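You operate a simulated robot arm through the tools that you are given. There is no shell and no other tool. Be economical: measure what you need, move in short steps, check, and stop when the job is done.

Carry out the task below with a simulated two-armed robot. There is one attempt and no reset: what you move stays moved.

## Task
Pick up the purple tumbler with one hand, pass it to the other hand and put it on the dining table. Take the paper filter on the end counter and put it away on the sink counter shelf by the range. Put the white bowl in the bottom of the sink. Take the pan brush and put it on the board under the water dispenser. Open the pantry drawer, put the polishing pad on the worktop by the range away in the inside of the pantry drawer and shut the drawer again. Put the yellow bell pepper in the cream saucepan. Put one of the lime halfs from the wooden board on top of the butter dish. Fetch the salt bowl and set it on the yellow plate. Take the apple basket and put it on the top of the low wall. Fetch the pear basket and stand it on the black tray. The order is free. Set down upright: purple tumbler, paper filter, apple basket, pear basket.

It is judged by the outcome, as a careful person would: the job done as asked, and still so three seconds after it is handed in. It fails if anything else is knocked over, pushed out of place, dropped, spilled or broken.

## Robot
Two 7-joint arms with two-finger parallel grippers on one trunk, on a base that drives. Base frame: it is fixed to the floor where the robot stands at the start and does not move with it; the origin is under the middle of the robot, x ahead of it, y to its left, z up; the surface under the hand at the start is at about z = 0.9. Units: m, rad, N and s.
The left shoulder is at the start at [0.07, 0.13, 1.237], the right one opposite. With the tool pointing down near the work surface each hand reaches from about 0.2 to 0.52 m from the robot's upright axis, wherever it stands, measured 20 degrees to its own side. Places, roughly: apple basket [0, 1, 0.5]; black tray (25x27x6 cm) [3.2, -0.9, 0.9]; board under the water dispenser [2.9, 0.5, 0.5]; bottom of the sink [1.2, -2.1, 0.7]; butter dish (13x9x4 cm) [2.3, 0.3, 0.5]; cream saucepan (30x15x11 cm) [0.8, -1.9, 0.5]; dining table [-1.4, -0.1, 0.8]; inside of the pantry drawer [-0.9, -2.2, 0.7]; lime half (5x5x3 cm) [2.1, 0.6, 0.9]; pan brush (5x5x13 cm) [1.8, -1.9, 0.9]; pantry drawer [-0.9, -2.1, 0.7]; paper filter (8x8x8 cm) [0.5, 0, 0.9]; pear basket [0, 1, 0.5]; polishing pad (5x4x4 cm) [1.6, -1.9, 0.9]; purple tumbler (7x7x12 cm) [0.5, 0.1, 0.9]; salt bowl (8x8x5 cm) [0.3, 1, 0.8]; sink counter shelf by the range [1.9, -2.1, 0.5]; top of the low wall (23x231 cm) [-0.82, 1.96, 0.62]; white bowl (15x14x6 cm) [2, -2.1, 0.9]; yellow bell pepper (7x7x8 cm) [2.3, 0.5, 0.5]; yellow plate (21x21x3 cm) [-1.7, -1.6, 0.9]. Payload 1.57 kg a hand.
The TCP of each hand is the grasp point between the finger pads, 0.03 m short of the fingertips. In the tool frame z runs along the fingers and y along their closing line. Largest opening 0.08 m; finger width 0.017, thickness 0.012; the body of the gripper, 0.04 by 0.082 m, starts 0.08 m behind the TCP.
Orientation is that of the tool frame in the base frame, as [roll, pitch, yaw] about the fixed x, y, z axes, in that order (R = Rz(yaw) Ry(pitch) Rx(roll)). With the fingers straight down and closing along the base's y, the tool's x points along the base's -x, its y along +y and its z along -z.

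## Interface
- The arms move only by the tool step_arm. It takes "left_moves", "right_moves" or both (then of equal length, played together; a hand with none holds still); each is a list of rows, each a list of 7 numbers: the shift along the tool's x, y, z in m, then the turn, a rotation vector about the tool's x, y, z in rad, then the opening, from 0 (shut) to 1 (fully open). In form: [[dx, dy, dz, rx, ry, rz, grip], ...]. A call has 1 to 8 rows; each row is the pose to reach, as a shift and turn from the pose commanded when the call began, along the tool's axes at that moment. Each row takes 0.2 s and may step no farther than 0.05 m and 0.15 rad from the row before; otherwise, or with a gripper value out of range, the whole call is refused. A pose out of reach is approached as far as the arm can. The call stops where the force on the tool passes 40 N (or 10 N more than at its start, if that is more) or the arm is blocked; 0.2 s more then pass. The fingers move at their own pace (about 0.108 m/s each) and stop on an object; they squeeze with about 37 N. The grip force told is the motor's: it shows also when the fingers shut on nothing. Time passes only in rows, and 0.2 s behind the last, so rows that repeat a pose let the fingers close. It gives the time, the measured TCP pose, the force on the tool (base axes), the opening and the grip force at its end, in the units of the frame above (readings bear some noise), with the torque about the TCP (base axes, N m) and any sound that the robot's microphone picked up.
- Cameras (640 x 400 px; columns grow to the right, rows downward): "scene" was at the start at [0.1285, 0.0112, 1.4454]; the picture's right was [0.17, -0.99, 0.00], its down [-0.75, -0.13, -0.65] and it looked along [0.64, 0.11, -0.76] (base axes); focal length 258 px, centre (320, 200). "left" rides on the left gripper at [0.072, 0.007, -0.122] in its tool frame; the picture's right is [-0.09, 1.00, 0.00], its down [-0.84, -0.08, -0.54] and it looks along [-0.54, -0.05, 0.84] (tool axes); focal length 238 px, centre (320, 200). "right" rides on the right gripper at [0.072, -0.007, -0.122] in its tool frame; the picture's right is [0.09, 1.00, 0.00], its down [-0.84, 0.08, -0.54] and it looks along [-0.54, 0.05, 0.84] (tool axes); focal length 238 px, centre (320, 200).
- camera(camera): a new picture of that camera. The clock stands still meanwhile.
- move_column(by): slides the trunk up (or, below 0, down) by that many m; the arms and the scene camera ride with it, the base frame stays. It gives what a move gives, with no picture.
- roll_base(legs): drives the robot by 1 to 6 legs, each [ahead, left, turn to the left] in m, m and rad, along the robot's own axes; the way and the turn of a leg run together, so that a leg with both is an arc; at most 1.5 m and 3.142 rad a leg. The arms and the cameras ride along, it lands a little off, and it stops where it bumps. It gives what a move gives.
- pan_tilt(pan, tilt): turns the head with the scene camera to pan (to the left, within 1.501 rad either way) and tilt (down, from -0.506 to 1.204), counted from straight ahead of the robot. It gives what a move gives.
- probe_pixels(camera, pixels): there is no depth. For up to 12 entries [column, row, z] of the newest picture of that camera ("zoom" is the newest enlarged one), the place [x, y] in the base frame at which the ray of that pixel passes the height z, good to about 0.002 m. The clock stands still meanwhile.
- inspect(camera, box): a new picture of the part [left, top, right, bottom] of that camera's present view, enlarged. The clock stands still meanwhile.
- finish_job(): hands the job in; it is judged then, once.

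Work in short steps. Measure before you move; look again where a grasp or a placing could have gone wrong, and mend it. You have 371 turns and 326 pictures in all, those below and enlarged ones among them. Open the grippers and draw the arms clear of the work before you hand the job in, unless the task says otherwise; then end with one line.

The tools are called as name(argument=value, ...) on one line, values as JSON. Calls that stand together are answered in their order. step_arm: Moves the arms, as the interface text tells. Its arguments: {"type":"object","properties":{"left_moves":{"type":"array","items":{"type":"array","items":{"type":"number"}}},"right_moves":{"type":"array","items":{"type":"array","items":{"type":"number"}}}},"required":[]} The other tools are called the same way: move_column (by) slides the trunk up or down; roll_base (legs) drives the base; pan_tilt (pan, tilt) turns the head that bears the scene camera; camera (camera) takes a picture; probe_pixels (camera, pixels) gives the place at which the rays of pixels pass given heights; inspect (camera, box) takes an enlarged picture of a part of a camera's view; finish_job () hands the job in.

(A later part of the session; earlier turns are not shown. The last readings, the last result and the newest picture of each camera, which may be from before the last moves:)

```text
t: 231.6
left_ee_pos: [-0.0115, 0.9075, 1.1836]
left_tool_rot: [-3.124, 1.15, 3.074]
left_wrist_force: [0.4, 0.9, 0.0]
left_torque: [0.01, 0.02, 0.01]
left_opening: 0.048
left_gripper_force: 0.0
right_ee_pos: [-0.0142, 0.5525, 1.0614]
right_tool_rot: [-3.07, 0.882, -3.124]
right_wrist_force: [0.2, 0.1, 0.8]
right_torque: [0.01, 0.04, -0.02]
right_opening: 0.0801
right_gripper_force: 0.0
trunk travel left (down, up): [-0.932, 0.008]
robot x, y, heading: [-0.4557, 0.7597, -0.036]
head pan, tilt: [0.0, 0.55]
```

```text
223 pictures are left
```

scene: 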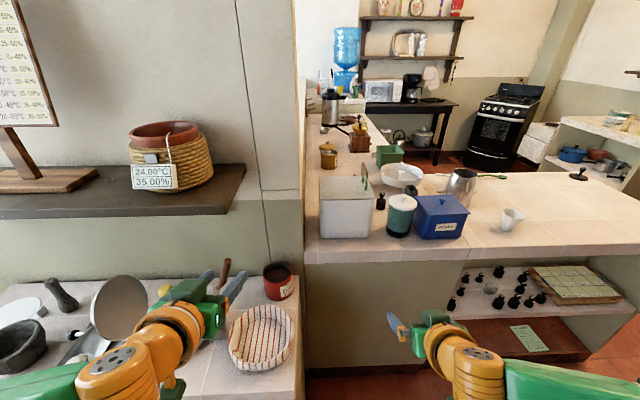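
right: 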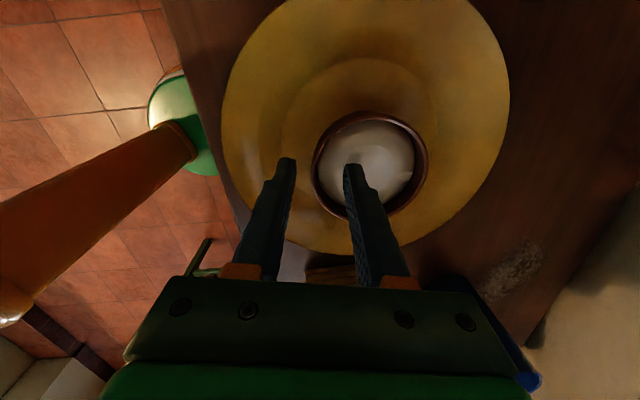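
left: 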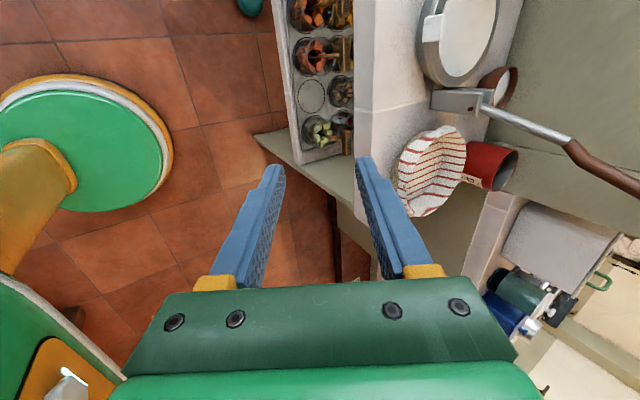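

The hand is over the slab; I back off 0.22, square up and lower to the rack level.

roll_base(legs=[[-0.22, 0, 0.036]])

move_column(by=-0.4)

move_column(by=-0.19)

camera(camera="left")

camera(camera="scene")

```text
t: 233.3
left_ee_pos: [-0.2324, 0.9309, 1.183]
left_tool_rot: [-3.124, 1.146, 3.117]
left_wrist_force: [-0.2, -1.0, -0.2]
left_torque: [-0.03, 0.0, 0.0]
left_opening: 0.048
left_gripper_force: 0.0
right_ee_pos: [-0.2209, 0.5752, 1.0615]
right_tool_rot: [-3.071, 0.879, -3.083]
right_wrist_force: [-0.5, -0.3, -0.4]
right_torque: [0.02, 0.03, 0.02]
right_opening: 0.08
right_gripper_force: 0.1
trunk travel left (down, up): [-0.932, 0.008]
robot x, y, heading: [-0.6768, 0.7611, 0.005]
head pan, tilt: [0.0, 0.55]
```

```text
t: 237.1
left_ee_pos: [-0.2365, 0.9325, 0.7847]
left_tool_rot: [-3.124, 1.15, 3.118]
left_wrist_force: [0.1, 0.3, 0.5]
left_torque: [0.04, 0.06, 0.0]
left_opening: 0.0479
left_gripper_force: 0.1
right_ee_pos: [-0.2235, 0.576, 0.6625]
right_tool_rot: [-3.07, 0.883, -3.082]
right_wrist_force: [0.9, 0.5, 0.2]
right_torque: [-0.03, -0.01, 0.02]
right_opening: 0.0802
right_gripper_force: 0.0
trunk travel left (down, up): [-0.532, 0.408]
robot x, y, heading: [-0.6747, 0.763, 0.008]
head pan, tilt: [0.0, 0.55]
```

```text
t: 239.2
left_ee_pos: [-0.2362, 0.9315, 0.5943]
left_tool_rot: [-3.124, 1.151, 3.116]
left_wrist_force: [-0.2, 0.3, -0.4]
left_torque: [0.02, -0.01, 0.01]
left_opening: 0.0481
left_gripper_force: 0.1
right_ee_pos: [-0.2252, 0.574, 0.475]
right_tool_rot: [-3.07, 0.883, -3.081]
right_wrist_force: [-0.2, 0.7, 0.2]
right_torque: [0.0, -0.03, 0.01]
right_opening: 0.08
right_gripper_force: 0.0
trunk travel left (down, up): [-0.342, 0.598]
robot x, y, heading: [-0.6736, 0.7691, 0.002]
head pan, tilt: [0.0, 0.55]
```

```text
222 pictures are left
```

left: 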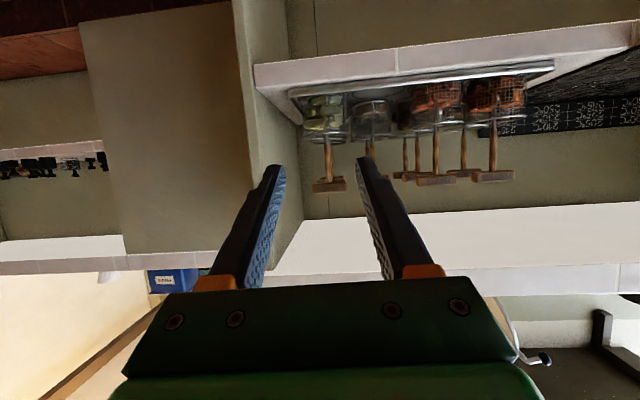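

```text
221 pictures are left
```

scene: 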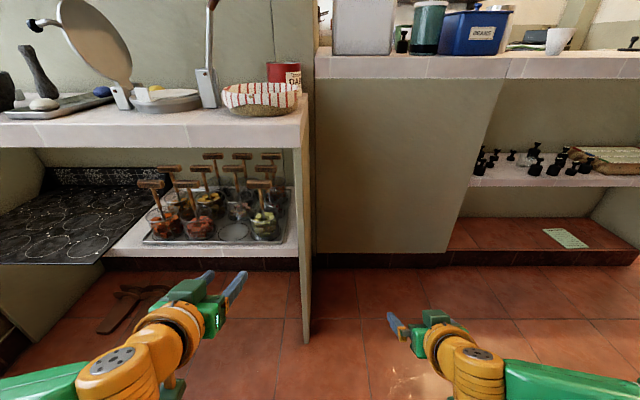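

probe_pixels(camera="scene", pixels=[[258, 184, 0.622]])

probe_pixels(camera="left", pixels=[[329, 187, 0.622], [329, 180, 0.612]])

roll_base(legs=[[0.18, -0.012, 0]])

camera(camera="left")

```text
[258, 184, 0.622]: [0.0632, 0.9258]
```

```text
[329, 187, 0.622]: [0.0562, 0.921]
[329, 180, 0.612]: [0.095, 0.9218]
```

```text
t: 240.7
left_ee_pos: [-0.0526, 0.9158, 0.5936]
left_tool_rot: [-3.124, 1.151, 3.109]
left_wrist_force: [0.6, -0.2, 0.6]
left_torque: [0.03, -0.03, 0.03]
left_opening: 0.0481
left_gripper_force: 0.2
right_ee_pos: [-0.0436, 0.5589, 0.4721]
right_tool_rot: [-3.071, 0.883, -3.091]
right_wrist_force: [1.1, 0.4, -0.6]
right_torque: [0.0, 0.01, 0.01]
right_opening: 0.0799
right_gripper_force: 0.0
trunk travel left (down, up): [-0.342, 0.598]
robot x, y, heading: [-0.4915, 0.7536, -0.01]
head pan, tilt: [0.0, 0.55]
```

```text
220 pictures are left
```

left: 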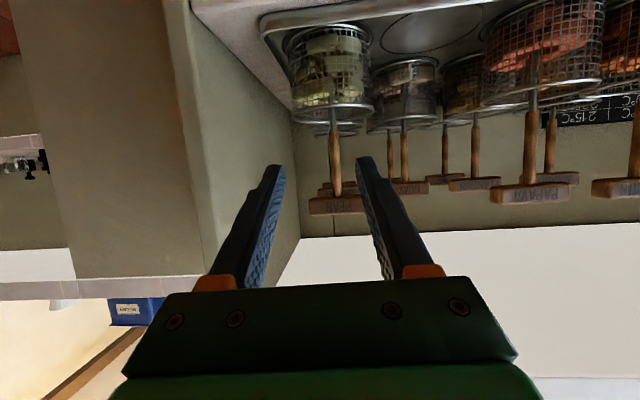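

I reach forward 0.114 to the PEAR stem.

step_arm(left_moves=[[-0.014, 0.004, 0.036, 0, 0, 0, 0.6], [-0.028, 0.007, 0.071, 0, 0, 0, 0.6], [-0.0428, 0.01, 0.1057, 0, 0, 0, 0.6]])

camera(camera="left")

```text
t: 241.5
left_ee_pos: [0.0613, 0.9203, 0.5879]
left_tool_rot: [-3.123, 1.151, 3.107]
left_wrist_force: [-0.1, 0.6, 0.4]
left_torque: [0.01, 0.02, -0.02]
left_opening: 0.0478
left_gripper_force: 0.0
right_ee_pos: [-0.0435, 0.56, 0.4724]
right_tool_rot: [-3.07, 0.882, -3.09]
right_wrist_force: [-0.3, -0.3, -0.3]
right_torque: [0.03, 0.01, 0.01]
right_opening: 0.0801
right_gripper_force: 0.1
trunk travel left (down, up): [-0.342, 0.598]
robot x, y, heading: [-0.4911, 0.7543, -0.004]
head pan, tilt: [0.0, 0.55]
```

```text
219 pictures are left
```

left: 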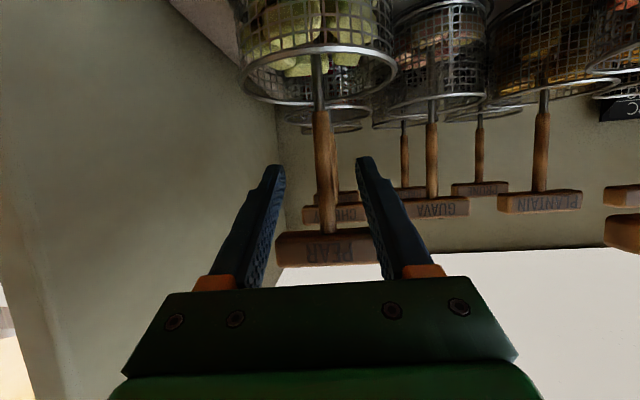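

The stem (col 322) is centred under the PEAR bar. I close, lift 4.5 cm, and back straight out.

step_arm(left_moves=[[0, 0, 0, 0, 0, 0, 0.2], [0, 0, 0, 0, 0, 0, 0], [0, 0, 0, 0, 0, 0, 0]])

step_arm(left_moves=[[-0.0137, 0, -0.006, 0, 0, 0, 0], [-0.0274, 0, -0.0122, 0, 0, 0, 0], [-0.041, 0, -0.0184, 0, 0, 0, 0]])

camera(camera="left")

```text
t: 242.3
left_ee_pos: [0.0599, 0.9205, 0.5898]
left_tool_rot: [-3.124, 1.149, 3.109]
left_wrist_force: [-0.1, 0.3, -0.1]
left_torque: [0.1, -0.01, 0.02]
left_opening: 0.0097
left_gripper_force: 28.4
right_ee_pos: [-0.0438, 0.5597, 0.4728]
right_tool_rot: [-3.068, 0.884, -3.092]
right_wrist_force: [-0.7, 0.0, -0.1]
right_torque: [-0.01, -0.02, -0.01]
right_opening: 0.0798
right_gripper_force: 0.1
trunk travel left (down, up): [-0.342, 0.598]
robot x, y, heading: [-0.4938, 0.7508, -0.002]
head pan, tilt: [0.0, 0.55]
```

```text
t: 243.1
left_ee_pos: [0.062, 0.9215, 0.6347]
left_tool_rot: [-3.124, 1.148, 3.109]
left_wrist_force: [0.0, -0.2, -3.0]
left_torque: [-0.02, -0.02, 0.02]
left_opening: 0.0097
left_gripper_force: 28.0
right_ee_pos: [-0.0446, 0.5589, 0.4723]
right_tool_rot: [-3.069, 0.882, -3.091]
right_wrist_force: [0.1, -0.4, 0.2]
right_torque: [-0.02, 0.01, -0.03]
right_opening: 0.0801
right_gripper_force: 0.1
trunk travel left (down, up): [-0.342, 0.598]
robot x, y, heading: [-0.4931, 0.7548, -0.007]
head pan, tilt: [0.0, 0.55]
```

```text
218 pictures are left
```

left: 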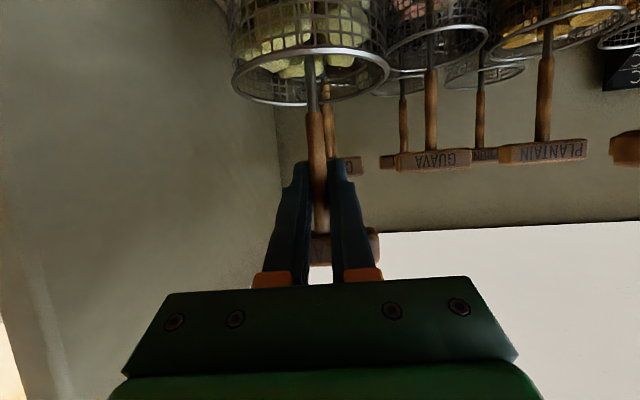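

Pear is held (3.0 N). I back out, raise the column fully and retract the left hand a bit.

roll_base(legs=[[-0.22, 0, 0]])

move_column(by=0.4)

move_column(by=0.19)

step_arm(left_moves=[[0.015, 0, -0.036, 0, 0, 0, 0], [0.03, 0, -0.073, 0, 0, 0, 0], [0.045, 0, -0.1, 0, 0, 0, 0]])

roll_base(legs=[[0.24, 0, 0], [0, -0.57, 0], [0.15, 0, 0]])

pan_tilt(pan=0, tilt=0.7)

camera(camera="scene")

```text
t: 244.8
left_ee_pos: [-0.1485, 0.9235, 0.6336]
left_tool_rot: [-3.124, 1.149, 3.113]
left_wrist_force: [0.0, 0.2, -3.9]
left_torque: [0.0, 0.01, -0.04]
left_opening: 0.0098
left_gripper_force: 27.7
right_ee_pos: [-0.2529, 0.5618, 0.473]
right_tool_rot: [-3.067, 0.883, -3.085]
right_wrist_force: [-0.7, 0.4, -0.1]
right_torque: [-0.04, 0.03, 0.0]
right_opening: 0.0799
right_gripper_force: 0.1
trunk travel left (down, up): [-0.342, 0.598]
robot x, y, heading: [-0.7056, 0.7531, 0.003]
head pan, tilt: [0.0, 0.55]
```

```text
t: 248.6
left_ee_pos: [-0.1471, 0.9244, 1.0329]
left_tool_rot: [-3.123, 1.149, 3.114]
left_wrist_force: [0.4, -1.1, -3.4]
left_torque: [-0.02, -0.02, -0.03]
left_opening: 0.0097
left_gripper_force: 28.1
right_ee_pos: [-0.253, 0.5625, 0.8713]
right_tool_rot: [-3.068, 0.881, -3.087]
right_wrist_force: [-1.0, 0.1, 0.2]
right_torque: [0.0, -0.01, -0.01]
right_opening: 0.0799
right_gripper_force: 0.1
trunk travel left (down, up): [-0.742, 0.198]
robot x, y, heading: [-0.7056, 0.7549, 0.001]
head pan, tilt: [0.0, 0.55]
```

```text
t: 250.7
left_ee_pos: [-0.1476, 0.9251, 1.2231]
left_tool_rot: [-3.124, 1.149, 3.114]
left_wrist_force: [0.4, 0.3, -3.4]
left_torque: [-0.01, -0.03, 0.03]
left_opening: 0.0093
left_gripper_force: 27.9
right_ee_pos: [-0.252, 0.5625, 1.0608]
right_tool_rot: [-3.068, 0.881, -3.087]
right_wrist_force: [0.0, -0.3, 0.1]
right_torque: [0.02, -0.01, 0.0]
right_opening: 0.0798
right_gripper_force: 0.1
trunk travel left (down, up): [-0.932, 0.008]
robot x, y, heading: [-0.702, 0.7528, -0.006]
head pan, tilt: [0.0, 0.55]
```

```text
t: 251.5
left_ee_pos: [-0.2606, 0.9289, 1.2245]
left_tool_rot: [-3.125, 1.149, 3.114]
left_wrist_force: [-0.3, -0.2, -2.4]
left_torque: [0.0, 0.02, 0.01]
left_opening: 0.0099
left_gripper_force: 28.1
right_ee_pos: [-0.2528, 0.5622, 1.0619]
right_tool_rot: [-3.067, 0.884, -3.088]
right_wrist_force: [0.2, 1.0, -0.1]
right_torque: [-0.01, 0.01, 0.0]
right_opening: 0.0799
right_gripper_force: 0.0
trunk travel left (down, up): [-0.932, 0.008]
robot x, y, heading: [-0.7025, 0.7514, -0.006]
head pan, tilt: [0.0, 0.55]
```

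```text
t: 257.1
left_ee_pos: [0.134, 0.3751, 1.2257]
left_tool_rot: [-3.125, 1.153, 3.133]
left_wrist_force: [-1.1, -0.3, -2.2]
left_torque: [0.01, 0.02, 0.02]
left_opening: 0.0097
left_gripper_force: 27.7
right_ee_pos: [0.1473, 0.0085, 1.0637]
right_tool_rot: [-3.072, 0.884, -3.065]
right_wrist_force: [0.2, 0.6, -0.4]
right_torque: [0.0, -0.02, -0.02]
right_opening: 0.0798
right_gripper_force: 0.1
trunk travel left (down, up): [-0.932, 0.008]
robot x, y, heading: [-0.3028, 0.1874, 0.021]
head pan, tilt: [0.0, 0.55]
```

```text
t: 257.8
left_ee_pos: [0.1371, 0.3762, 1.2243]
left_tool_rot: [-3.124, 1.152, 3.135]
left_wrist_force: [0.1, 0.4, -3.1]
left_torque: [-0.02, -0.02, -0.01]
left_opening: 0.0096
left_gripper_force: 28.2
right_ee_pos: [0.1499, 0.008, 1.0619]
right_tool_rot: [-3.068, 0.882, -3.066]
right_wrist_force: [-0.9, -0.3, 0.7]
right_torque: [-0.01, 0.0, -0.01]
right_opening: 0.0802
right_gripper_force: 0.1
trunk travel left (down, up): [-0.932, 0.008]
robot x, y, heading: [-0.3042, 0.1893, 0.02]
head pan, tilt: [0.0, 0.7]
```

```text
217 pictures are left
```

scene: 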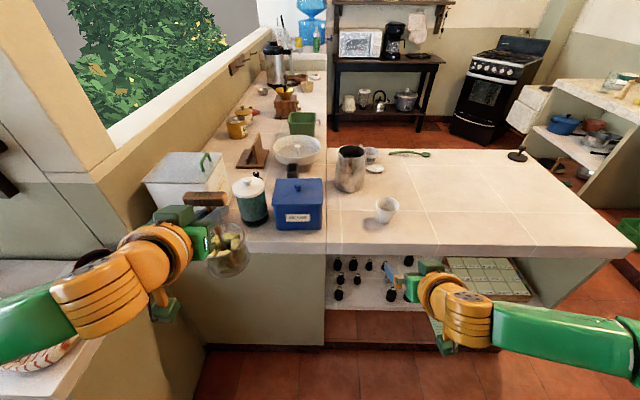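

The filter is at (385,210). I zoom to measure it.

inspect(camera="scene", box=[320, 130, 440, 250])

```text
3.33 times, centred on (380, 190) of scene
```

zoom: 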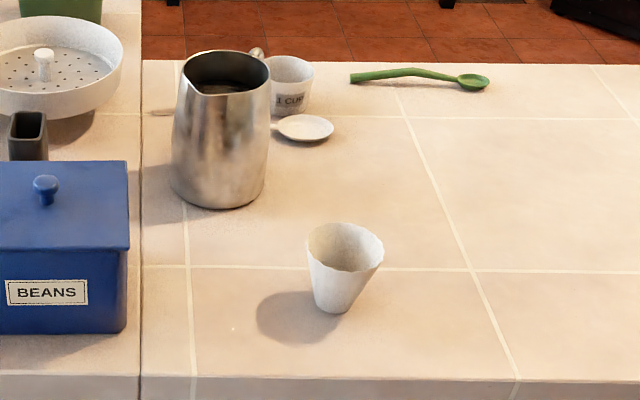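

probe_pixels(camera="zoom", pixels=[[345, 246, 0.98], [307, 246, 0.98], [384, 246, 0.98], [333, 312, 0.9], [316, 308, 0.9], [352, 308, 0.9], [345, 380, 0.9]])

```text
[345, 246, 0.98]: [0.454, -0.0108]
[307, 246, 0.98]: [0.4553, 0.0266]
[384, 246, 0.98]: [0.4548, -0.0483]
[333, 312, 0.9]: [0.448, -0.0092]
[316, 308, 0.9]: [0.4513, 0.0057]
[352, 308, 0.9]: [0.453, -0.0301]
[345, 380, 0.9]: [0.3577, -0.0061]
```

Filter axis at (0.457,-0.011), base Ø≈0.036, rim Ø≈0.075. I lower the right hand to z≈0.93 in front of the counter and raise the pear 7 cm at the same time.

step_arm(right_moves=[[0.034, -0.005, 0.028, 0, 0, 0, 1], [0.068, -0.012, 0.056, 0, 0, 0, 1], [0.102, -0.019, 0.084, 0, 0, 0, 1]], left_moves=[[-0.02, 0, -0.01, 0, 0, 0, 0], [-0.042, 0, -0.019, 0, 0, 0, 0], [-0.064, 0, -0.028, 0, 0, 0, 0]])

step_arm(right_moves=[[0, 0, 0, 0, -0.1, 0, 1], [0, 0, 0, 0, -0.2, 0, 1], [0, 0, 0, 0, -0.25, 0, 1]])

roll_base(legs=[[0.15, 0, -0.02]])

camera(camera="right")

camera(camera="scene")

```text
t: 258.6
left_ee_pos: [0.1371, 0.3736, 1.2953]
left_tool_rot: [-3.126, 1.148, 3.133]
left_wrist_force: [0.3, -1.0, -3.1]
left_torque: [0.0, -0.01, 0.01]
left_opening: 0.0099
left_gripper_force: 27.3
right_ee_pos: [0.1529, 0.0013, 1.0563]
right_tool_rot: [-3.07, 0.875, -3.064]
right_wrist_force: [-1.0, 0.5, 0.8]
right_torque: [0.0, 0.03, 0.0]
right_opening: 0.08
right_gripper_force: 0.0
right hand out of reach, approached as far as the arm can: row 1, 2, 3
trunk travel left (down, up): [-0.932, 0.008]
robot x, y, heading: [-0.3066, 0.1918, 0.014]
head pan, tilt: [0.0, 0.7]
```

```text
t: 259.4
left_ee_pos: [0.1377, 0.3757, 1.2942]
left_tool_rot: [-3.123, 1.149, 3.135]
left_wrist_force: [-0.1, -0.1, -3.7]
left_torque: [0.0, -0.01, 0.02]
left_opening: 0.0096
left_gripper_force: 27.5
right_ee_pos: [0.1527, 0.0008, 1.0555]
right_tool_rot: [-3.069, 0.875, -3.065]
right_wrist_force: [0.4, 0.0, -0.1]
right_torque: [-0.01, 0.0, 0.03]
right_opening: 0.0797
right_gripper_force: 0.0
right hand out of reach, approached as far as the arm can: row 1, 2, 3
trunk travel left (down, up): [-0.932, 0.008]
robot x, y, heading: [-0.3035, 0.1871, 0.015]
head pan, tilt: [0.0, 0.7]
```

```text
t: 260.7
left_ee_pos: [0.2809, 0.3671, 1.2967]
left_tool_rot: [-3.123, 1.154, 3.114]
left_wrist_force: [0.3, -0.2, -3.5]
left_torque: [0.01, -0.02, 0.01]
left_opening: 0.0096
left_gripper_force: 27.7
right_ee_pos: [0.2901, -0.0057, 1.0573]
right_tool_rot: [-3.07, 0.881, -3.086]
right_wrist_force: [-0.5, 0.3, 0.5]
right_torque: [0.05, -0.01, 0.02]
right_opening: 0.0797
right_gripper_force: 0.1
trunk travel left (down, up): [-0.932, 0.008]
robot x, y, heading: [-0.1591, 0.1905, -0.005]
head pan, tilt: [0.0, 0.7]
```

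```text
215 pictures are left
```

right: 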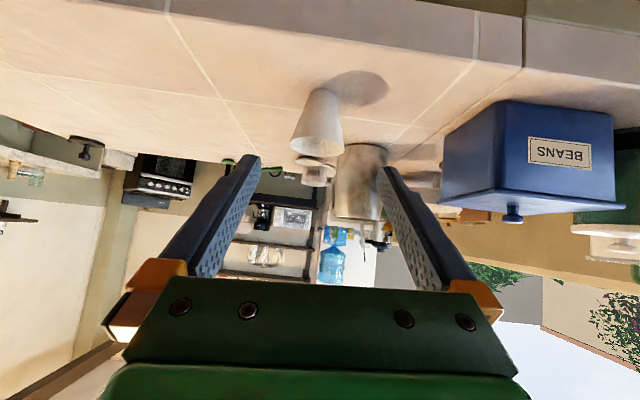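

```text
214 pictures are left
```

scene: 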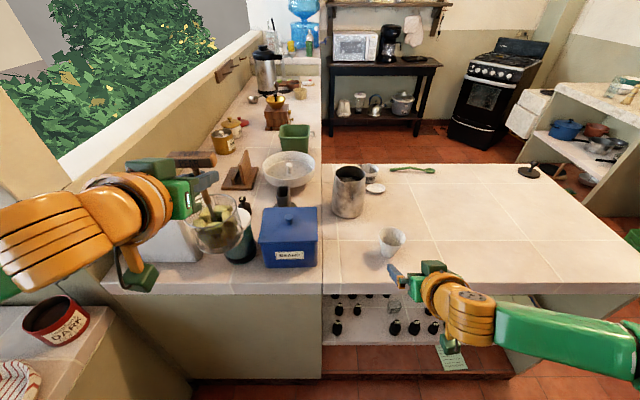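

The arm can't fold down there. I extend it forward a bit so the commanded low pose becomes reachable, still short of the filter.

step_arm(right_moves=[[-0.015, 0, 0.032, 0, 0, 0, 1], [-0.03, 0, 0.063, 0, 0, 0, 1], [-0.03, 0, 0.063, 0, 0, 0, 1]])

```text
t: 261.5
left_ee_pos: [0.2852, 0.3657, 1.2952]
left_tool_rot: [-3.126, 1.15, 3.114]
left_wrist_force: [-0.2, -1.0, -3.7]
left_torque: [0.02, -0.01, 0.01]
left_opening: 0.0098
left_gripper_force: 27.8
right_ee_pos: [0.363, -0.0061, 1.0413]
right_tool_rot: [-3.071, 0.879, -3.087]
right_wrist_force: [0.7, 0.2, -0.2]
right_torque: [0.01, -0.02, 0.0]
right_opening: 0.0797
right_gripper_force: 0.1
trunk travel left (down, up): [-0.932, 0.008]
robot x, y, heading: [-0.1572, 0.1903, 0.001]
head pan, tilt: [0.0, 0.7]
```

The commanded pose resets to the measured one, good. Now I lower straight down 0.11.

step_arm(right_moves=[[0.028, -0.002, 0.023, 0, 0, 0, 1], [0.056, -0.004, 0.046, 0, 0, 0, 1], [0.085, -0.005, 0.07, 0, 0, 0, 1]])

camera(camera="right")

```text
t: 262.3
left_ee_pos: [0.2862, 0.3672, 1.294]
left_tool_rot: [-3.124, 1.148, 3.113]
left_wrist_force: [0.4, -0.8, -3.3]
left_torque: [-0.02, 0.02, 0.01]
left_opening: 0.0097
left_gripper_force: 28.2
right_ee_pos: [0.3617, -0.0087, 1.0031]
right_tool_rot: [-3.069, 0.872, -3.087]
right_wrist_force: [0.6, 0.0, -0.3]
right_torque: [-0.02, 0.0, 0.01]
right_opening: 0.0801
right_gripper_force: 0.0
right hand out of reach, approached as far as the arm can: row 2, 3
trunk travel left (down, up): [-0.932, 0.008]
robot x, y, heading: [-0.1566, 0.1887, 0.0]
head pan, tilt: [0.0, 0.7]
```

```text
213 pictures are left
```

right: 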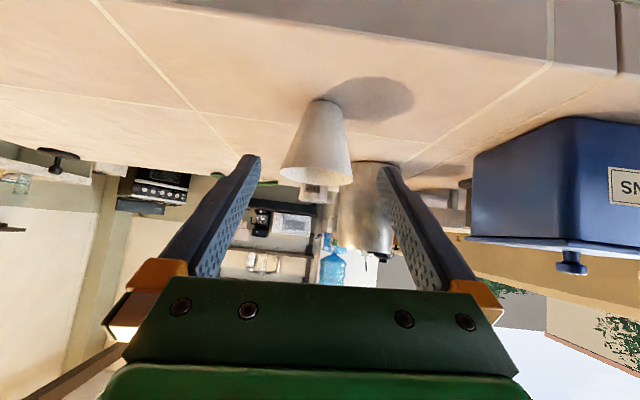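

I lower the rest with the column (pear stays in front of the counter edge) and look.

move_column(by=-0.072)

step_arm(right_moves=[[-0.02, -0.001, 0.024, 0, 0, 0, 1], [-0.035, -0.002, 0.042, 0, 0, 0, 1]])

camera(camera="right")

camera(camera="scene")

```text
t: 263.4
left_ee_pos: [0.2859, 0.3673, 1.2223]
left_tool_rot: [-3.124, 1.149, 3.113]
left_wrist_force: [-0.8, -0.5, -3.1]
left_torque: [0.0, -0.01, -0.01]
left_opening: 0.0097
left_gripper_force: 28.1
right_ee_pos: [0.3617, -0.0111, 0.9332]
right_tool_rot: [-3.071, 0.87, -3.087]
right_wrist_force: [0.3, -0.5, 0.1]
right_torque: [0.02, 0.01, 0.01]
right_opening: 0.0801
right_gripper_force: 0.1
trunk travel left (down, up): [-0.86, 0.08]
robot x, y, heading: [-0.1625, 0.1901, -0.001]
head pan, tilt: [0.0, 0.7]
```

```text
t: 264.0
left_ee_pos: [0.2864, 0.3684, 1.2217]
left_tool_rot: [-3.124, 1.149, 3.113]
left_wrist_force: [-0.5, -0.1, -3.6]
left_torque: [0.02, -0.03, 0.01]
left_opening: 0.0095
left_gripper_force: 27.6
right_ee_pos: [0.4195, -0.0113, 0.9311]
right_tool_rot: [-3.07, 0.87, -3.085]
right_wrist_force: [0.4, -1.2, -0.1]
right_torque: [0.01, 0.01, 0.0]
right_opening: 0.0801
right_gripper_force: 0.0
trunk travel left (down, up): [-0.86, 0.08]
robot x, y, heading: [-0.1595, 0.1909, -0.003]
head pan, tilt: [0.0, 0.7]
```

```text
212 pictures are left
```

right: 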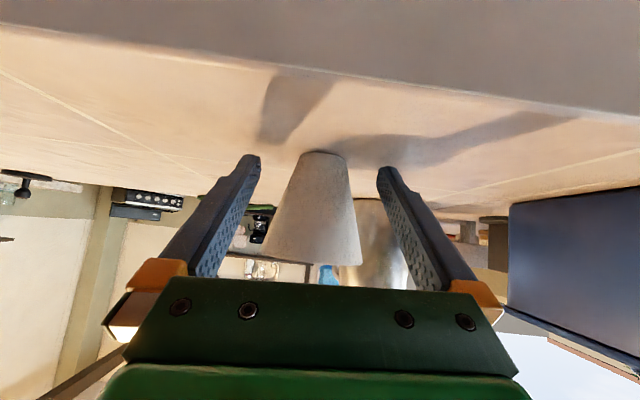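

```text
211 pictures are left
```

scene: 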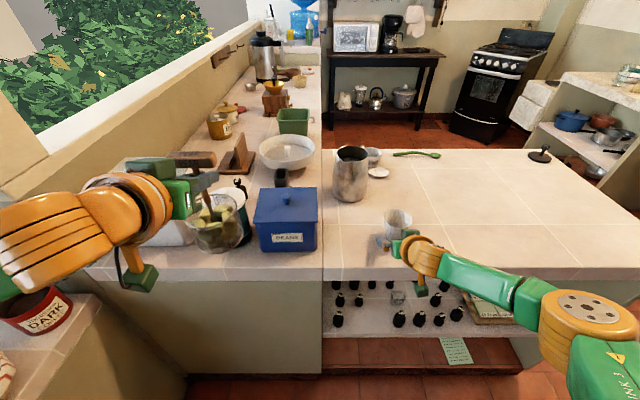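

The filter sits centred between the fingers. I advance 3.5 cm more and close.

step_arm(right_moves=[[-0.012, -0.001, 0.014, 0, 0, 0, 1], [-0.023, -0.001, 0.027, 0, 0, 0, 1], [-0.023, -0.001, 0.027, 0, 0, 0, 0.5], [-0.023, -0.001, 0.027, 0, 0, 0, 0.3], [-0.023, -0.001, 0.027, 0, 0, 0, 0], [-0.023, -0.001, 0.027, 0, 0, 0, 0]])

camera(camera="right")

```text
t: 265.4
left_ee_pos: [0.2864, 0.3663, 1.2229]
left_tool_rot: [-3.123, 1.147, 3.113]
left_wrist_force: [-0.3, 0.6, -3.8]
left_torque: [0.0, -0.03, 0.01]
left_opening: 0.0099
left_gripper_force: 27.7
right_ee_pos: [0.4528, -0.0124, 0.933]
right_tool_rot: [-3.071, 0.873, -3.087]
right_wrist_force: [0.4, 0.9, 0.2]
right_torque: [-0.01, -0.02, -0.03]
right_opening: 0.0538
right_gripper_force: 36.9
trunk travel left (down, up): [-0.86, 0.08]
robot x, y, heading: [-0.1601, 0.1915, 0.0]
head pan, tilt: [0.0, 0.7]
```

```text
210 pictures are left
```

right: 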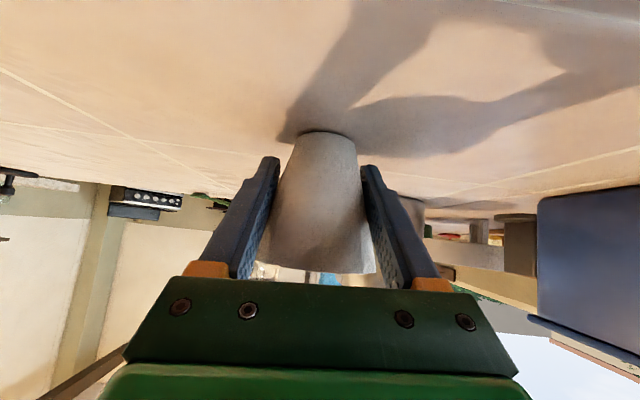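

Filter gripped (0.054). I lift with the column and back off from the counter.

move_column(by=0.075)

roll_base(legs=[[-0.25, 0, 0]])

camera(camera="scene")

```text
t: 266.6
left_ee_pos: [0.2864, 0.3676, 1.297]
left_tool_rot: [-3.124, 1.148, 3.114]
left_wrist_force: [-0.7, 0.6, -3.8]
left_torque: [-0.01, -0.04, 0.0]
left_opening: 0.0095
left_gripper_force: 27.6
right_ee_pos: [0.4526, -0.0107, 1.0066]
right_tool_rot: [-3.072, 0.87, -3.087]
right_wrist_force: [0.7, -0.2, -0.4]
right_torque: [-0.02, 0.04, 0.01]
right_opening: 0.0535
right_gripper_force: 37.8
trunk travel left (down, up): [-0.935, 0.005]
robot x, y, heading: [-0.1598, 0.1941, -0.002]
head pan, tilt: [0.0, 0.7]
```

```text
t: 268.4
left_ee_pos: [0.0432, 0.3691, 1.2963]
left_tool_rot: [-3.124, 1.144, 3.119]
left_wrist_force: [0.1, 0.8, -3.9]
left_torque: [-0.01, -0.03, 0.02]
left_opening: 0.01
left_gripper_force: 28.4
right_ee_pos: [0.2102, -0.0091, 1.0055]
right_tool_rot: [-3.073, 0.868, -3.08]
right_wrist_force: [0.5, 0.3, 0.6]
right_torque: [0.01, 0.02, 0.03]
right_opening: 0.0531
right_gripper_force: 37.0
trunk travel left (down, up): [-0.935, 0.005]
robot x, y, heading: [-0.4057, 0.1938, 0.003]
head pan, tilt: [0.0, 0.7]
```

```text
209 pictures are left
```

scene: 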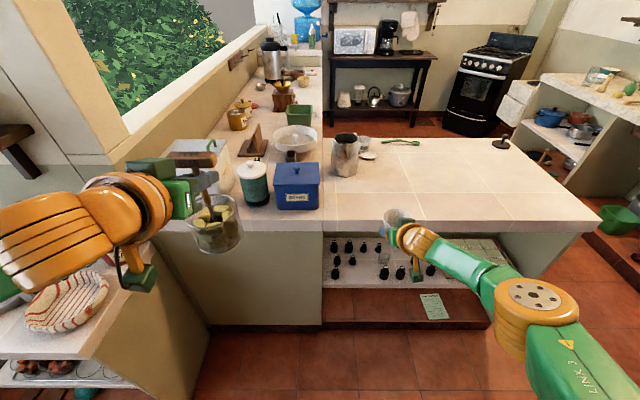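

I probe the peninsula end and the sink counter front to plan the way round.

probe_pixels(camera="scene", pixels=[[600, 218, 0.9], [502, 139, 0.9], [541, 75, 0.9], [500, 90, 0.5], [530, 140, 0.0], [600, 150, 0.0], [508, 143, 0.9], [430, 140, 0.0]])

roll_base(legs=[[0, -0.7, 0], [0, -0.7, 0]])

camera(camera="scene")

```text
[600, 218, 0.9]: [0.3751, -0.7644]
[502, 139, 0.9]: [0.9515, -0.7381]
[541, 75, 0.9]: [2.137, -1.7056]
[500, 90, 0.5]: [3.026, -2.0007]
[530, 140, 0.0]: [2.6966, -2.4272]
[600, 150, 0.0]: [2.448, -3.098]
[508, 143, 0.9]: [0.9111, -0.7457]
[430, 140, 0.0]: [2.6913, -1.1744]
```

```text
t: 275.6
left_ee_pos: [0.068, -0.9957, 1.2971]
left_tool_rot: [-3.121, 1.149, -3.122]
left_wrist_force: [-0.4, 0.1, -3.6]
left_torque: [0.01, -0.04, 0.03]
left_opening: 0.0094
left_gripper_force: 28.0
right_ee_pos: [0.2531, -1.3678, 1.0086]
right_tool_rot: [-3.069, 0.87, -3.038]
right_wrist_force: [-0.5, 1.0, -1.2]
right_torque: [-0.02, -0.01, -0.01]
right_opening: 0.0514
right_gripper_force: 37.0
trunk travel left (down, up): [-0.935, 0.005]
robot x, y, heading: [-0.3665, -1.1963, 0.047]
head pan, tilt: [0.0, 0.7]
```

```text
208 pictures are left
```

scene: 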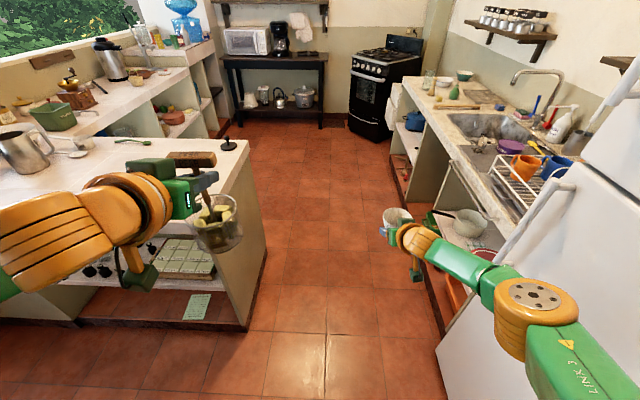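

The aisle is clear. I square up, shift a little left and drive ahead to x≈0.85.

roll_base(legs=[[0, 0.07, -0.047], [1.2, 0, 0]])

camera(camera="scene")

pan_tilt(pan=-0.8, tilt=0.6)

camera(camera="scene")

```text
t: 282.1
left_ee_pos: [1.2427, -0.9469, 1.2985]
left_tool_rot: [-3.124, 1.151, 3.116]
left_wrist_force: [0.3, 0.1, -2.7]
left_torque: [-0.01, -0.03, 0.01]
left_opening: 0.0097
left_gripper_force: 27.2
right_ee_pos: [1.4103, -1.3246, 1.0079]
right_tool_rot: [-3.073, 0.873, -3.08]
right_wrist_force: [-0.2, -0.7, -0.8]
right_torque: [0.01, 0.0, 0.01]
right_opening: 0.0502
right_gripper_force: 37.4
trunk travel left (down, up): [-0.935, 0.005]
robot x, y, heading: [0.8014, -1.1249, 0.01]
head pan, tilt: [0.0, 0.7]
```

```text
207 pictures are left
```

scene: 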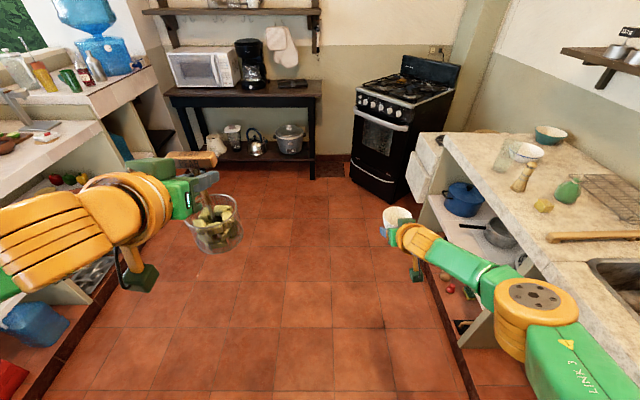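

```text
t: 283.2
left_ee_pos: [1.2442, -0.9473, 1.2974]
left_tool_rot: [-3.123, 1.148, 3.117]
left_wrist_force: [0.2, 0.1, -3.0]
left_torque: [-0.01, 0.0, 0.0]
left_opening: 0.0098
left_gripper_force: 27.6
right_ee_pos: [1.4112, -1.3247, 1.0084]
right_tool_rot: [-3.069, 0.873, -3.083]
right_wrist_force: [0.6, 0.0, 0.2]
right_torque: [-0.02, 0.01, 0.01]
right_opening: 0.0497
right_gripper_force: 37.2
trunk travel left (down, up): [-0.935, 0.005]
robot x, y, heading: [0.8006, -1.1232, 0.004]
head pan, tilt: [-0.799, 0.6]
```

```text
206 pictures are left
```

scene: 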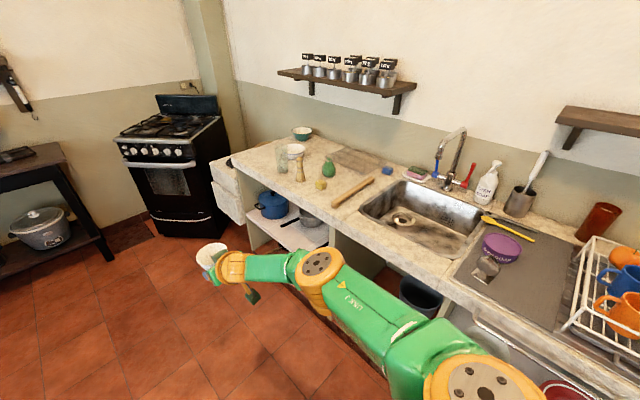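

The filter is slowly creeping in the grip (opening 0.0497), so I place it soon. I measure the shelf by the range and the stove.

probe_pixels(camera="scene", pixels=[[155, 235, 0.0], [228, 238, 0.0], [118, 140, 0.9], [250, 160, 0.9], [225, 160, 0.9], [300, 245, 0.45], [245, 215, 0.45], [332, 235, 0.45], [272, 218, 0.45], [5, 255, 0.3]])

inspect(camera="scene", box=[190, 120, 400, 270])

```text
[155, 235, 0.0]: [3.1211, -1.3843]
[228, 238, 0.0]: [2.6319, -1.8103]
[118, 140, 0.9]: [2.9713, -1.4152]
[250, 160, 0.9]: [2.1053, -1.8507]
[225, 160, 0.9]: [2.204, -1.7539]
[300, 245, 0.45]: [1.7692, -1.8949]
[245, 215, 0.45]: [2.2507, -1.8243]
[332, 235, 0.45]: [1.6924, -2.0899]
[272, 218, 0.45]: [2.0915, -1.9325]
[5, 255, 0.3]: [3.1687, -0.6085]
```

```text
2.67 times, centred on (295, 195) of scene
```

zoom: 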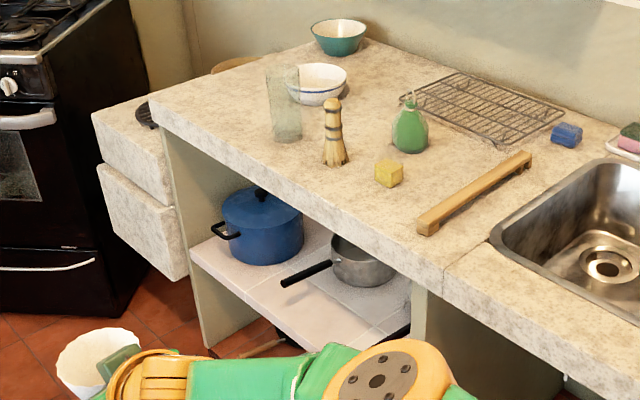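

I drive to x≈1.6 and turn to face the counter, then view the shelf.

roll_base(legs=[[0.85, 0.05, 0], [0, 0, -1.57]])

pan_tilt(pan=0, tilt=0.7)

camera(camera="scene")

```text
t: 291.8
left_ee_pos: [1.7843, -1.5472, 1.2969]
left_tool_rot: [-3.124, 1.148, 1.441]
left_wrist_force: [-0.2, 0.8, -3.6]
left_torque: [0.0, 0.01, 0.0]
left_opening: 0.0097
left_gripper_force: 27.9
right_ee_pos: [1.3905, -1.6734, 1.0067]
right_tool_rot: [-3.07, 0.87, 1.525]
right_wrist_force: [0.2, 0.2, -0.7]
right_torque: [-0.03, -0.03, -0.02]
right_opening: 0.0477
right_gripper_force: 37.3
trunk travel left (down, up): [-0.935, 0.005]
robot x, y, heading: [1.66, -1.0865, -1.674]
head pan, tilt: [-0.799, 0.6]
```

```text
t: 292.9
left_ee_pos: [1.7845, -1.5476, 1.2976]
left_tool_rot: [-3.125, 1.15, 1.44]
left_wrist_force: [0.0, -0.2, -3.4]
left_torque: [0.01, 0.0, -0.03]
left_opening: 0.0097
left_gripper_force: 27.7
right_ee_pos: [1.3905, -1.6734, 1.009]
right_tool_rot: [-3.073, 0.872, 1.522]
right_wrist_force: [0.5, 0.1, -0.1]
right_torque: [-0.01, -0.01, 0.03]
right_opening: 0.0474
right_gripper_force: 37.1
trunk travel left (down, up): [-0.935, 0.005]
robot x, y, heading: [1.6555, -1.0842, -1.674]
head pan, tilt: [0.0, 0.7]
```

```text
204 pictures are left
```

scene: 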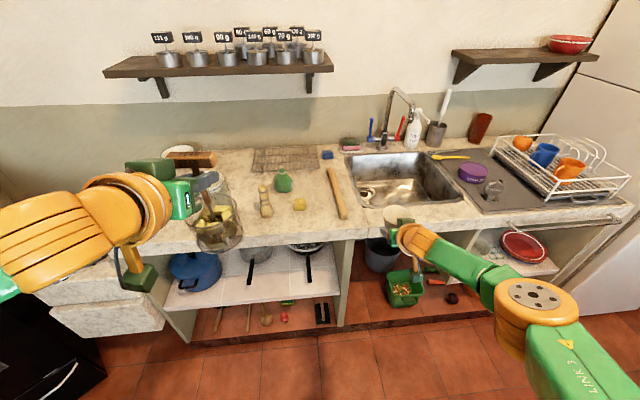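

I back off 0.25 m and lower the column so that I can see the shelf space.

roll_base(legs=[[-0.28, 0, 0.1]])

move_column(by=-0.4)

pan_tilt(pan=0, tilt=0.4)

camera(camera="scene")

```text
t: 294.8
left_ee_pos: [1.8439, -1.2652, 1.296]
left_tool_rot: [-3.125, 1.146, 1.541]
left_wrist_force: [0.4, 0.3, -3.8]
left_torque: [0.0, 0.0, 0.02]
left_opening: 0.0099
left_gripper_force: 28.4
right_ee_pos: [1.4656, -1.4285, 1.0046]
right_tool_rot: [-3.071, 0.869, 1.622]
right_wrist_force: [-0.2, 0.4, -0.4]
right_torque: [0.01, -0.01, -0.02]
right_opening: 0.0467
right_gripper_force: 36.8
trunk travel left (down, up): [-0.935, 0.005]
robot x, y, heading: [1.6776, -0.8157, -1.572]
head pan, tilt: [0.0, 0.7]
```

```text
t: 298.6
left_ee_pos: [1.8439, -1.2605, 0.8971]
left_tool_rot: [-3.124, 1.148, 1.541]
left_wrist_force: [-0.4, 0.8, -2.4]
left_torque: [-0.04, 0.0, -0.01]
left_opening: 0.0099
left_gripper_force: 28.3
right_ee_pos: [1.4645, -1.4253, 0.6084]
right_tool_rot: [-3.072, 0.872, 1.623]
right_wrist_force: [0.1, 0.3, -0.2]
right_torque: [0.0, 0.0, -0.02]
right_opening: 0.0459
right_gripper_force: 36.1
trunk travel left (down, up): [-0.535, 0.405]
robot x, y, heading: [1.6719, -0.8148, -1.572]
head pan, tilt: [0.0, 0.7]
```

```text
t: 299.4
left_ee_pos: [1.8434, -1.2608, 0.8955]
left_tool_rot: [-3.124, 1.148, 1.541]
left_wrist_force: [0.8, 0.4, -3.3]
left_torque: [-0.02, 0.02, -0.01]
left_opening: 0.0095
left_gripper_force: 27.8
right_ee_pos: [1.4652, -1.4274, 0.6079]
right_tool_rot: [-3.073, 0.872, 1.623]
right_wrist_force: [0.2, -0.2, 0.0]
right_torque: [0.02, -0.01, -0.04]
right_opening: 0.046
right_gripper_force: 36.5
trunk travel left (down, up): [-0.535, 0.405]
robot x, y, heading: [1.6725, -0.8169, -1.573]
head pan, tilt: [0.0, 0.4]
```

```text
203 pictures are left
```

scene: 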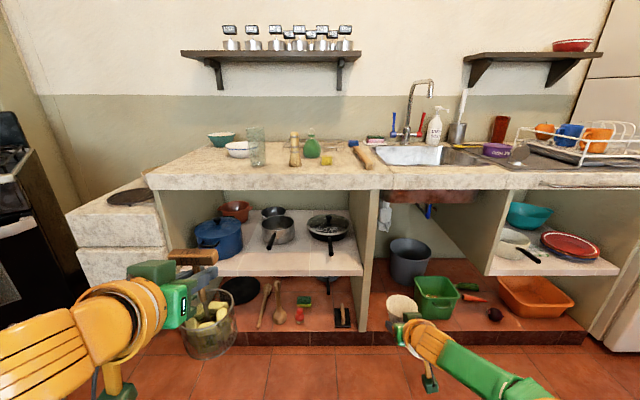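

inspect(camera="scene", box=[180, 190, 390, 290])

probe_pixels(camera="scene", pixels=[[290, 188, 0.84], [290, 180, 0.88], [290, 275, 0.45], [290, 275, 0.5], [362, 272, 0.48], [380, 188, 0.84], [150, 188, 0.84], [400, 308, 0.6]])

```text
3.05 times, centred on (285, 240) of scene
```

zoom: 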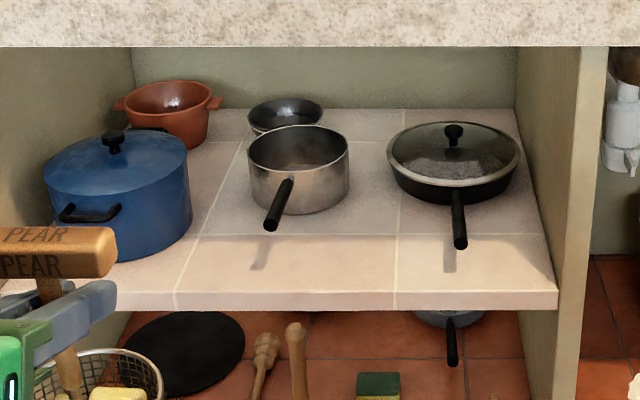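

```text
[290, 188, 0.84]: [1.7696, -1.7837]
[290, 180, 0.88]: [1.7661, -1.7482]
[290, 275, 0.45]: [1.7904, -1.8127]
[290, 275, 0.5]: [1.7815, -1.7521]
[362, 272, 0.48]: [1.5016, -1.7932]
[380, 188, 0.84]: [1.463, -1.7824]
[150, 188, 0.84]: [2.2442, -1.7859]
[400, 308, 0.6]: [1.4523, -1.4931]
```

I look at the filter in the hand, and probe the free spot (298,260) between the pan handles.

inspect(camera="scene", box=[360, 270, 480, 360])

camera(camera="right")

probe_pixels(camera="scene", pixels=[[298, 260, 0.5], [298, 270, 0.5], [269, 248, 0.53], [331, 252, 0.53], [290, 170, 0.9], [290, 188, 0.85], [290, 188, 0.86]])

```text
4.44 times, centred on (420, 315) of scene
```

zoom: 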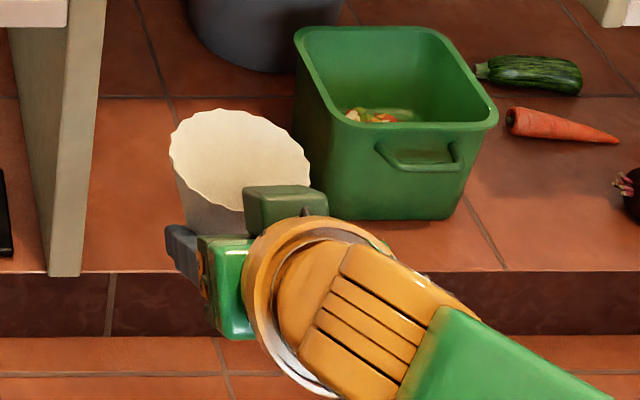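

```text
200 pictures are left
```

right: 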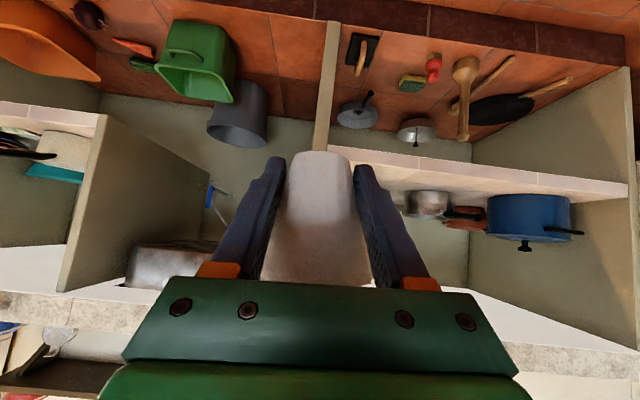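

```text
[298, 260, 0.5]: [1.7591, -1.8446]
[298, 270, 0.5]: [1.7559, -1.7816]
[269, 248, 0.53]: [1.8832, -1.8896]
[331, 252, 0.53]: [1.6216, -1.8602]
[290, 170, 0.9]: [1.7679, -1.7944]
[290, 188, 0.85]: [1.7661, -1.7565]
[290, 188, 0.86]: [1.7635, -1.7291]
```

Filter spot will be (1.757,-1.84). I check the white block near where the pear would pass.

probe_pixels(camera="scene", pixels=[[68, 213, 0.75], [165, 245, 0.75], [165, 245, 0.65], [68, 213, 0.8], [80, 275, 0.6], [130, 195, 0.8]])

step_arm(right_moves=[[-0.013, 0, 0.016, 0, 0, 0, 0], [-0.026, 0, 0.031, 0, 0, 0, 0], [-0.039, 0, 0.046, 0, 0, 0, 0]])

```text
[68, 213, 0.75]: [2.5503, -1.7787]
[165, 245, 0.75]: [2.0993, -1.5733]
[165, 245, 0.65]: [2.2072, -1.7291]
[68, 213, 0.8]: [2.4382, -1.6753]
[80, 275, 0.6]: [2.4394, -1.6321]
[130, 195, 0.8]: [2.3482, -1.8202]
```

```text
t: 300.2
left_ee_pos: [1.8444, -1.26, 0.8975]
left_tool_rot: [-3.123, 1.147, 1.537]
left_wrist_force: [-0.4, 0.9, -2.3]
left_torque: [-0.01, -0.03, 0.02]
left_opening: 0.0096
left_gripper_force: 27.8
right_ee_pos: [1.4641, -1.4394, 0.611]
right_tool_rot: [-3.071, 0.874, 1.623]
right_wrist_force: [0.3, -0.2, -1.3]
right_torque: [0.04, -0.02, 0.03]
right_opening: 0.0454
right_gripper_force: 37.7
right hand out of reach, approached as far as the arm can: row 1, 2, 3
trunk travel left (down, up): [-0.535, 0.405]
robot x, y, heading: [1.6692, -0.8127, -1.573]
head pan, tilt: [0.0, 0.4]
```

The arm is at its reach limit, so I turn the base 0.35 left: that brings the right hand deeper while keeping the pear back. Then I drive in.

roll_base(legs=[[0, 0, 0.35], [0.25, -0.0625, 0]])

camera(camera="scene")

camera(camera="right")

```text
t: 303.2
left_ee_pos: [2.0058, -1.437, 0.8971]
left_tool_rot: [-3.124, 1.148, 1.879]
left_wrist_force: [-0.7, 0.1, -3.0]
left_torque: [-0.02, 0.0, 0.0]
left_opening: 0.0098
left_gripper_force: 27.5
right_ee_pos: [1.7081, -1.7335, 0.6098]
right_tool_rot: [-3.072, 0.872, 1.961]
right_wrist_force: [0.4, 0.1, 0.1]
right_torque: [-0.02, -0.03, -0.03]
right_opening: 0.0449
right_gripper_force: 36.7
trunk travel left (down, up): [-0.535, 0.405]
robot x, y, heading: [1.6924, -1.0743, -1.233]
head pan, tilt: [0.0, 0.4]
```

```text
199 pictures are left
```

scene: 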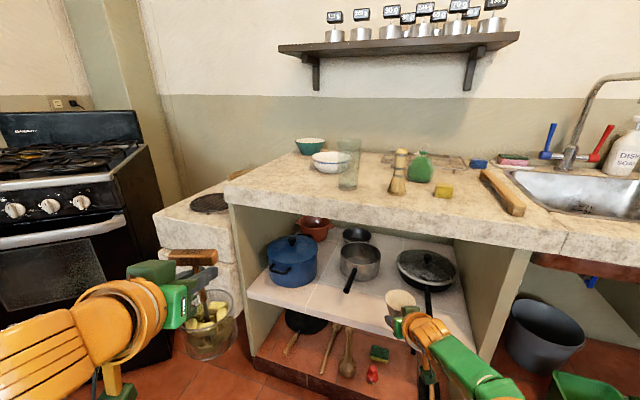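

```text
198 pictures are left
```

right: 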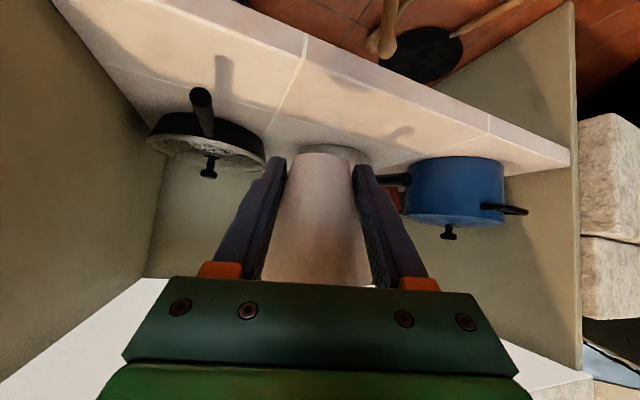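

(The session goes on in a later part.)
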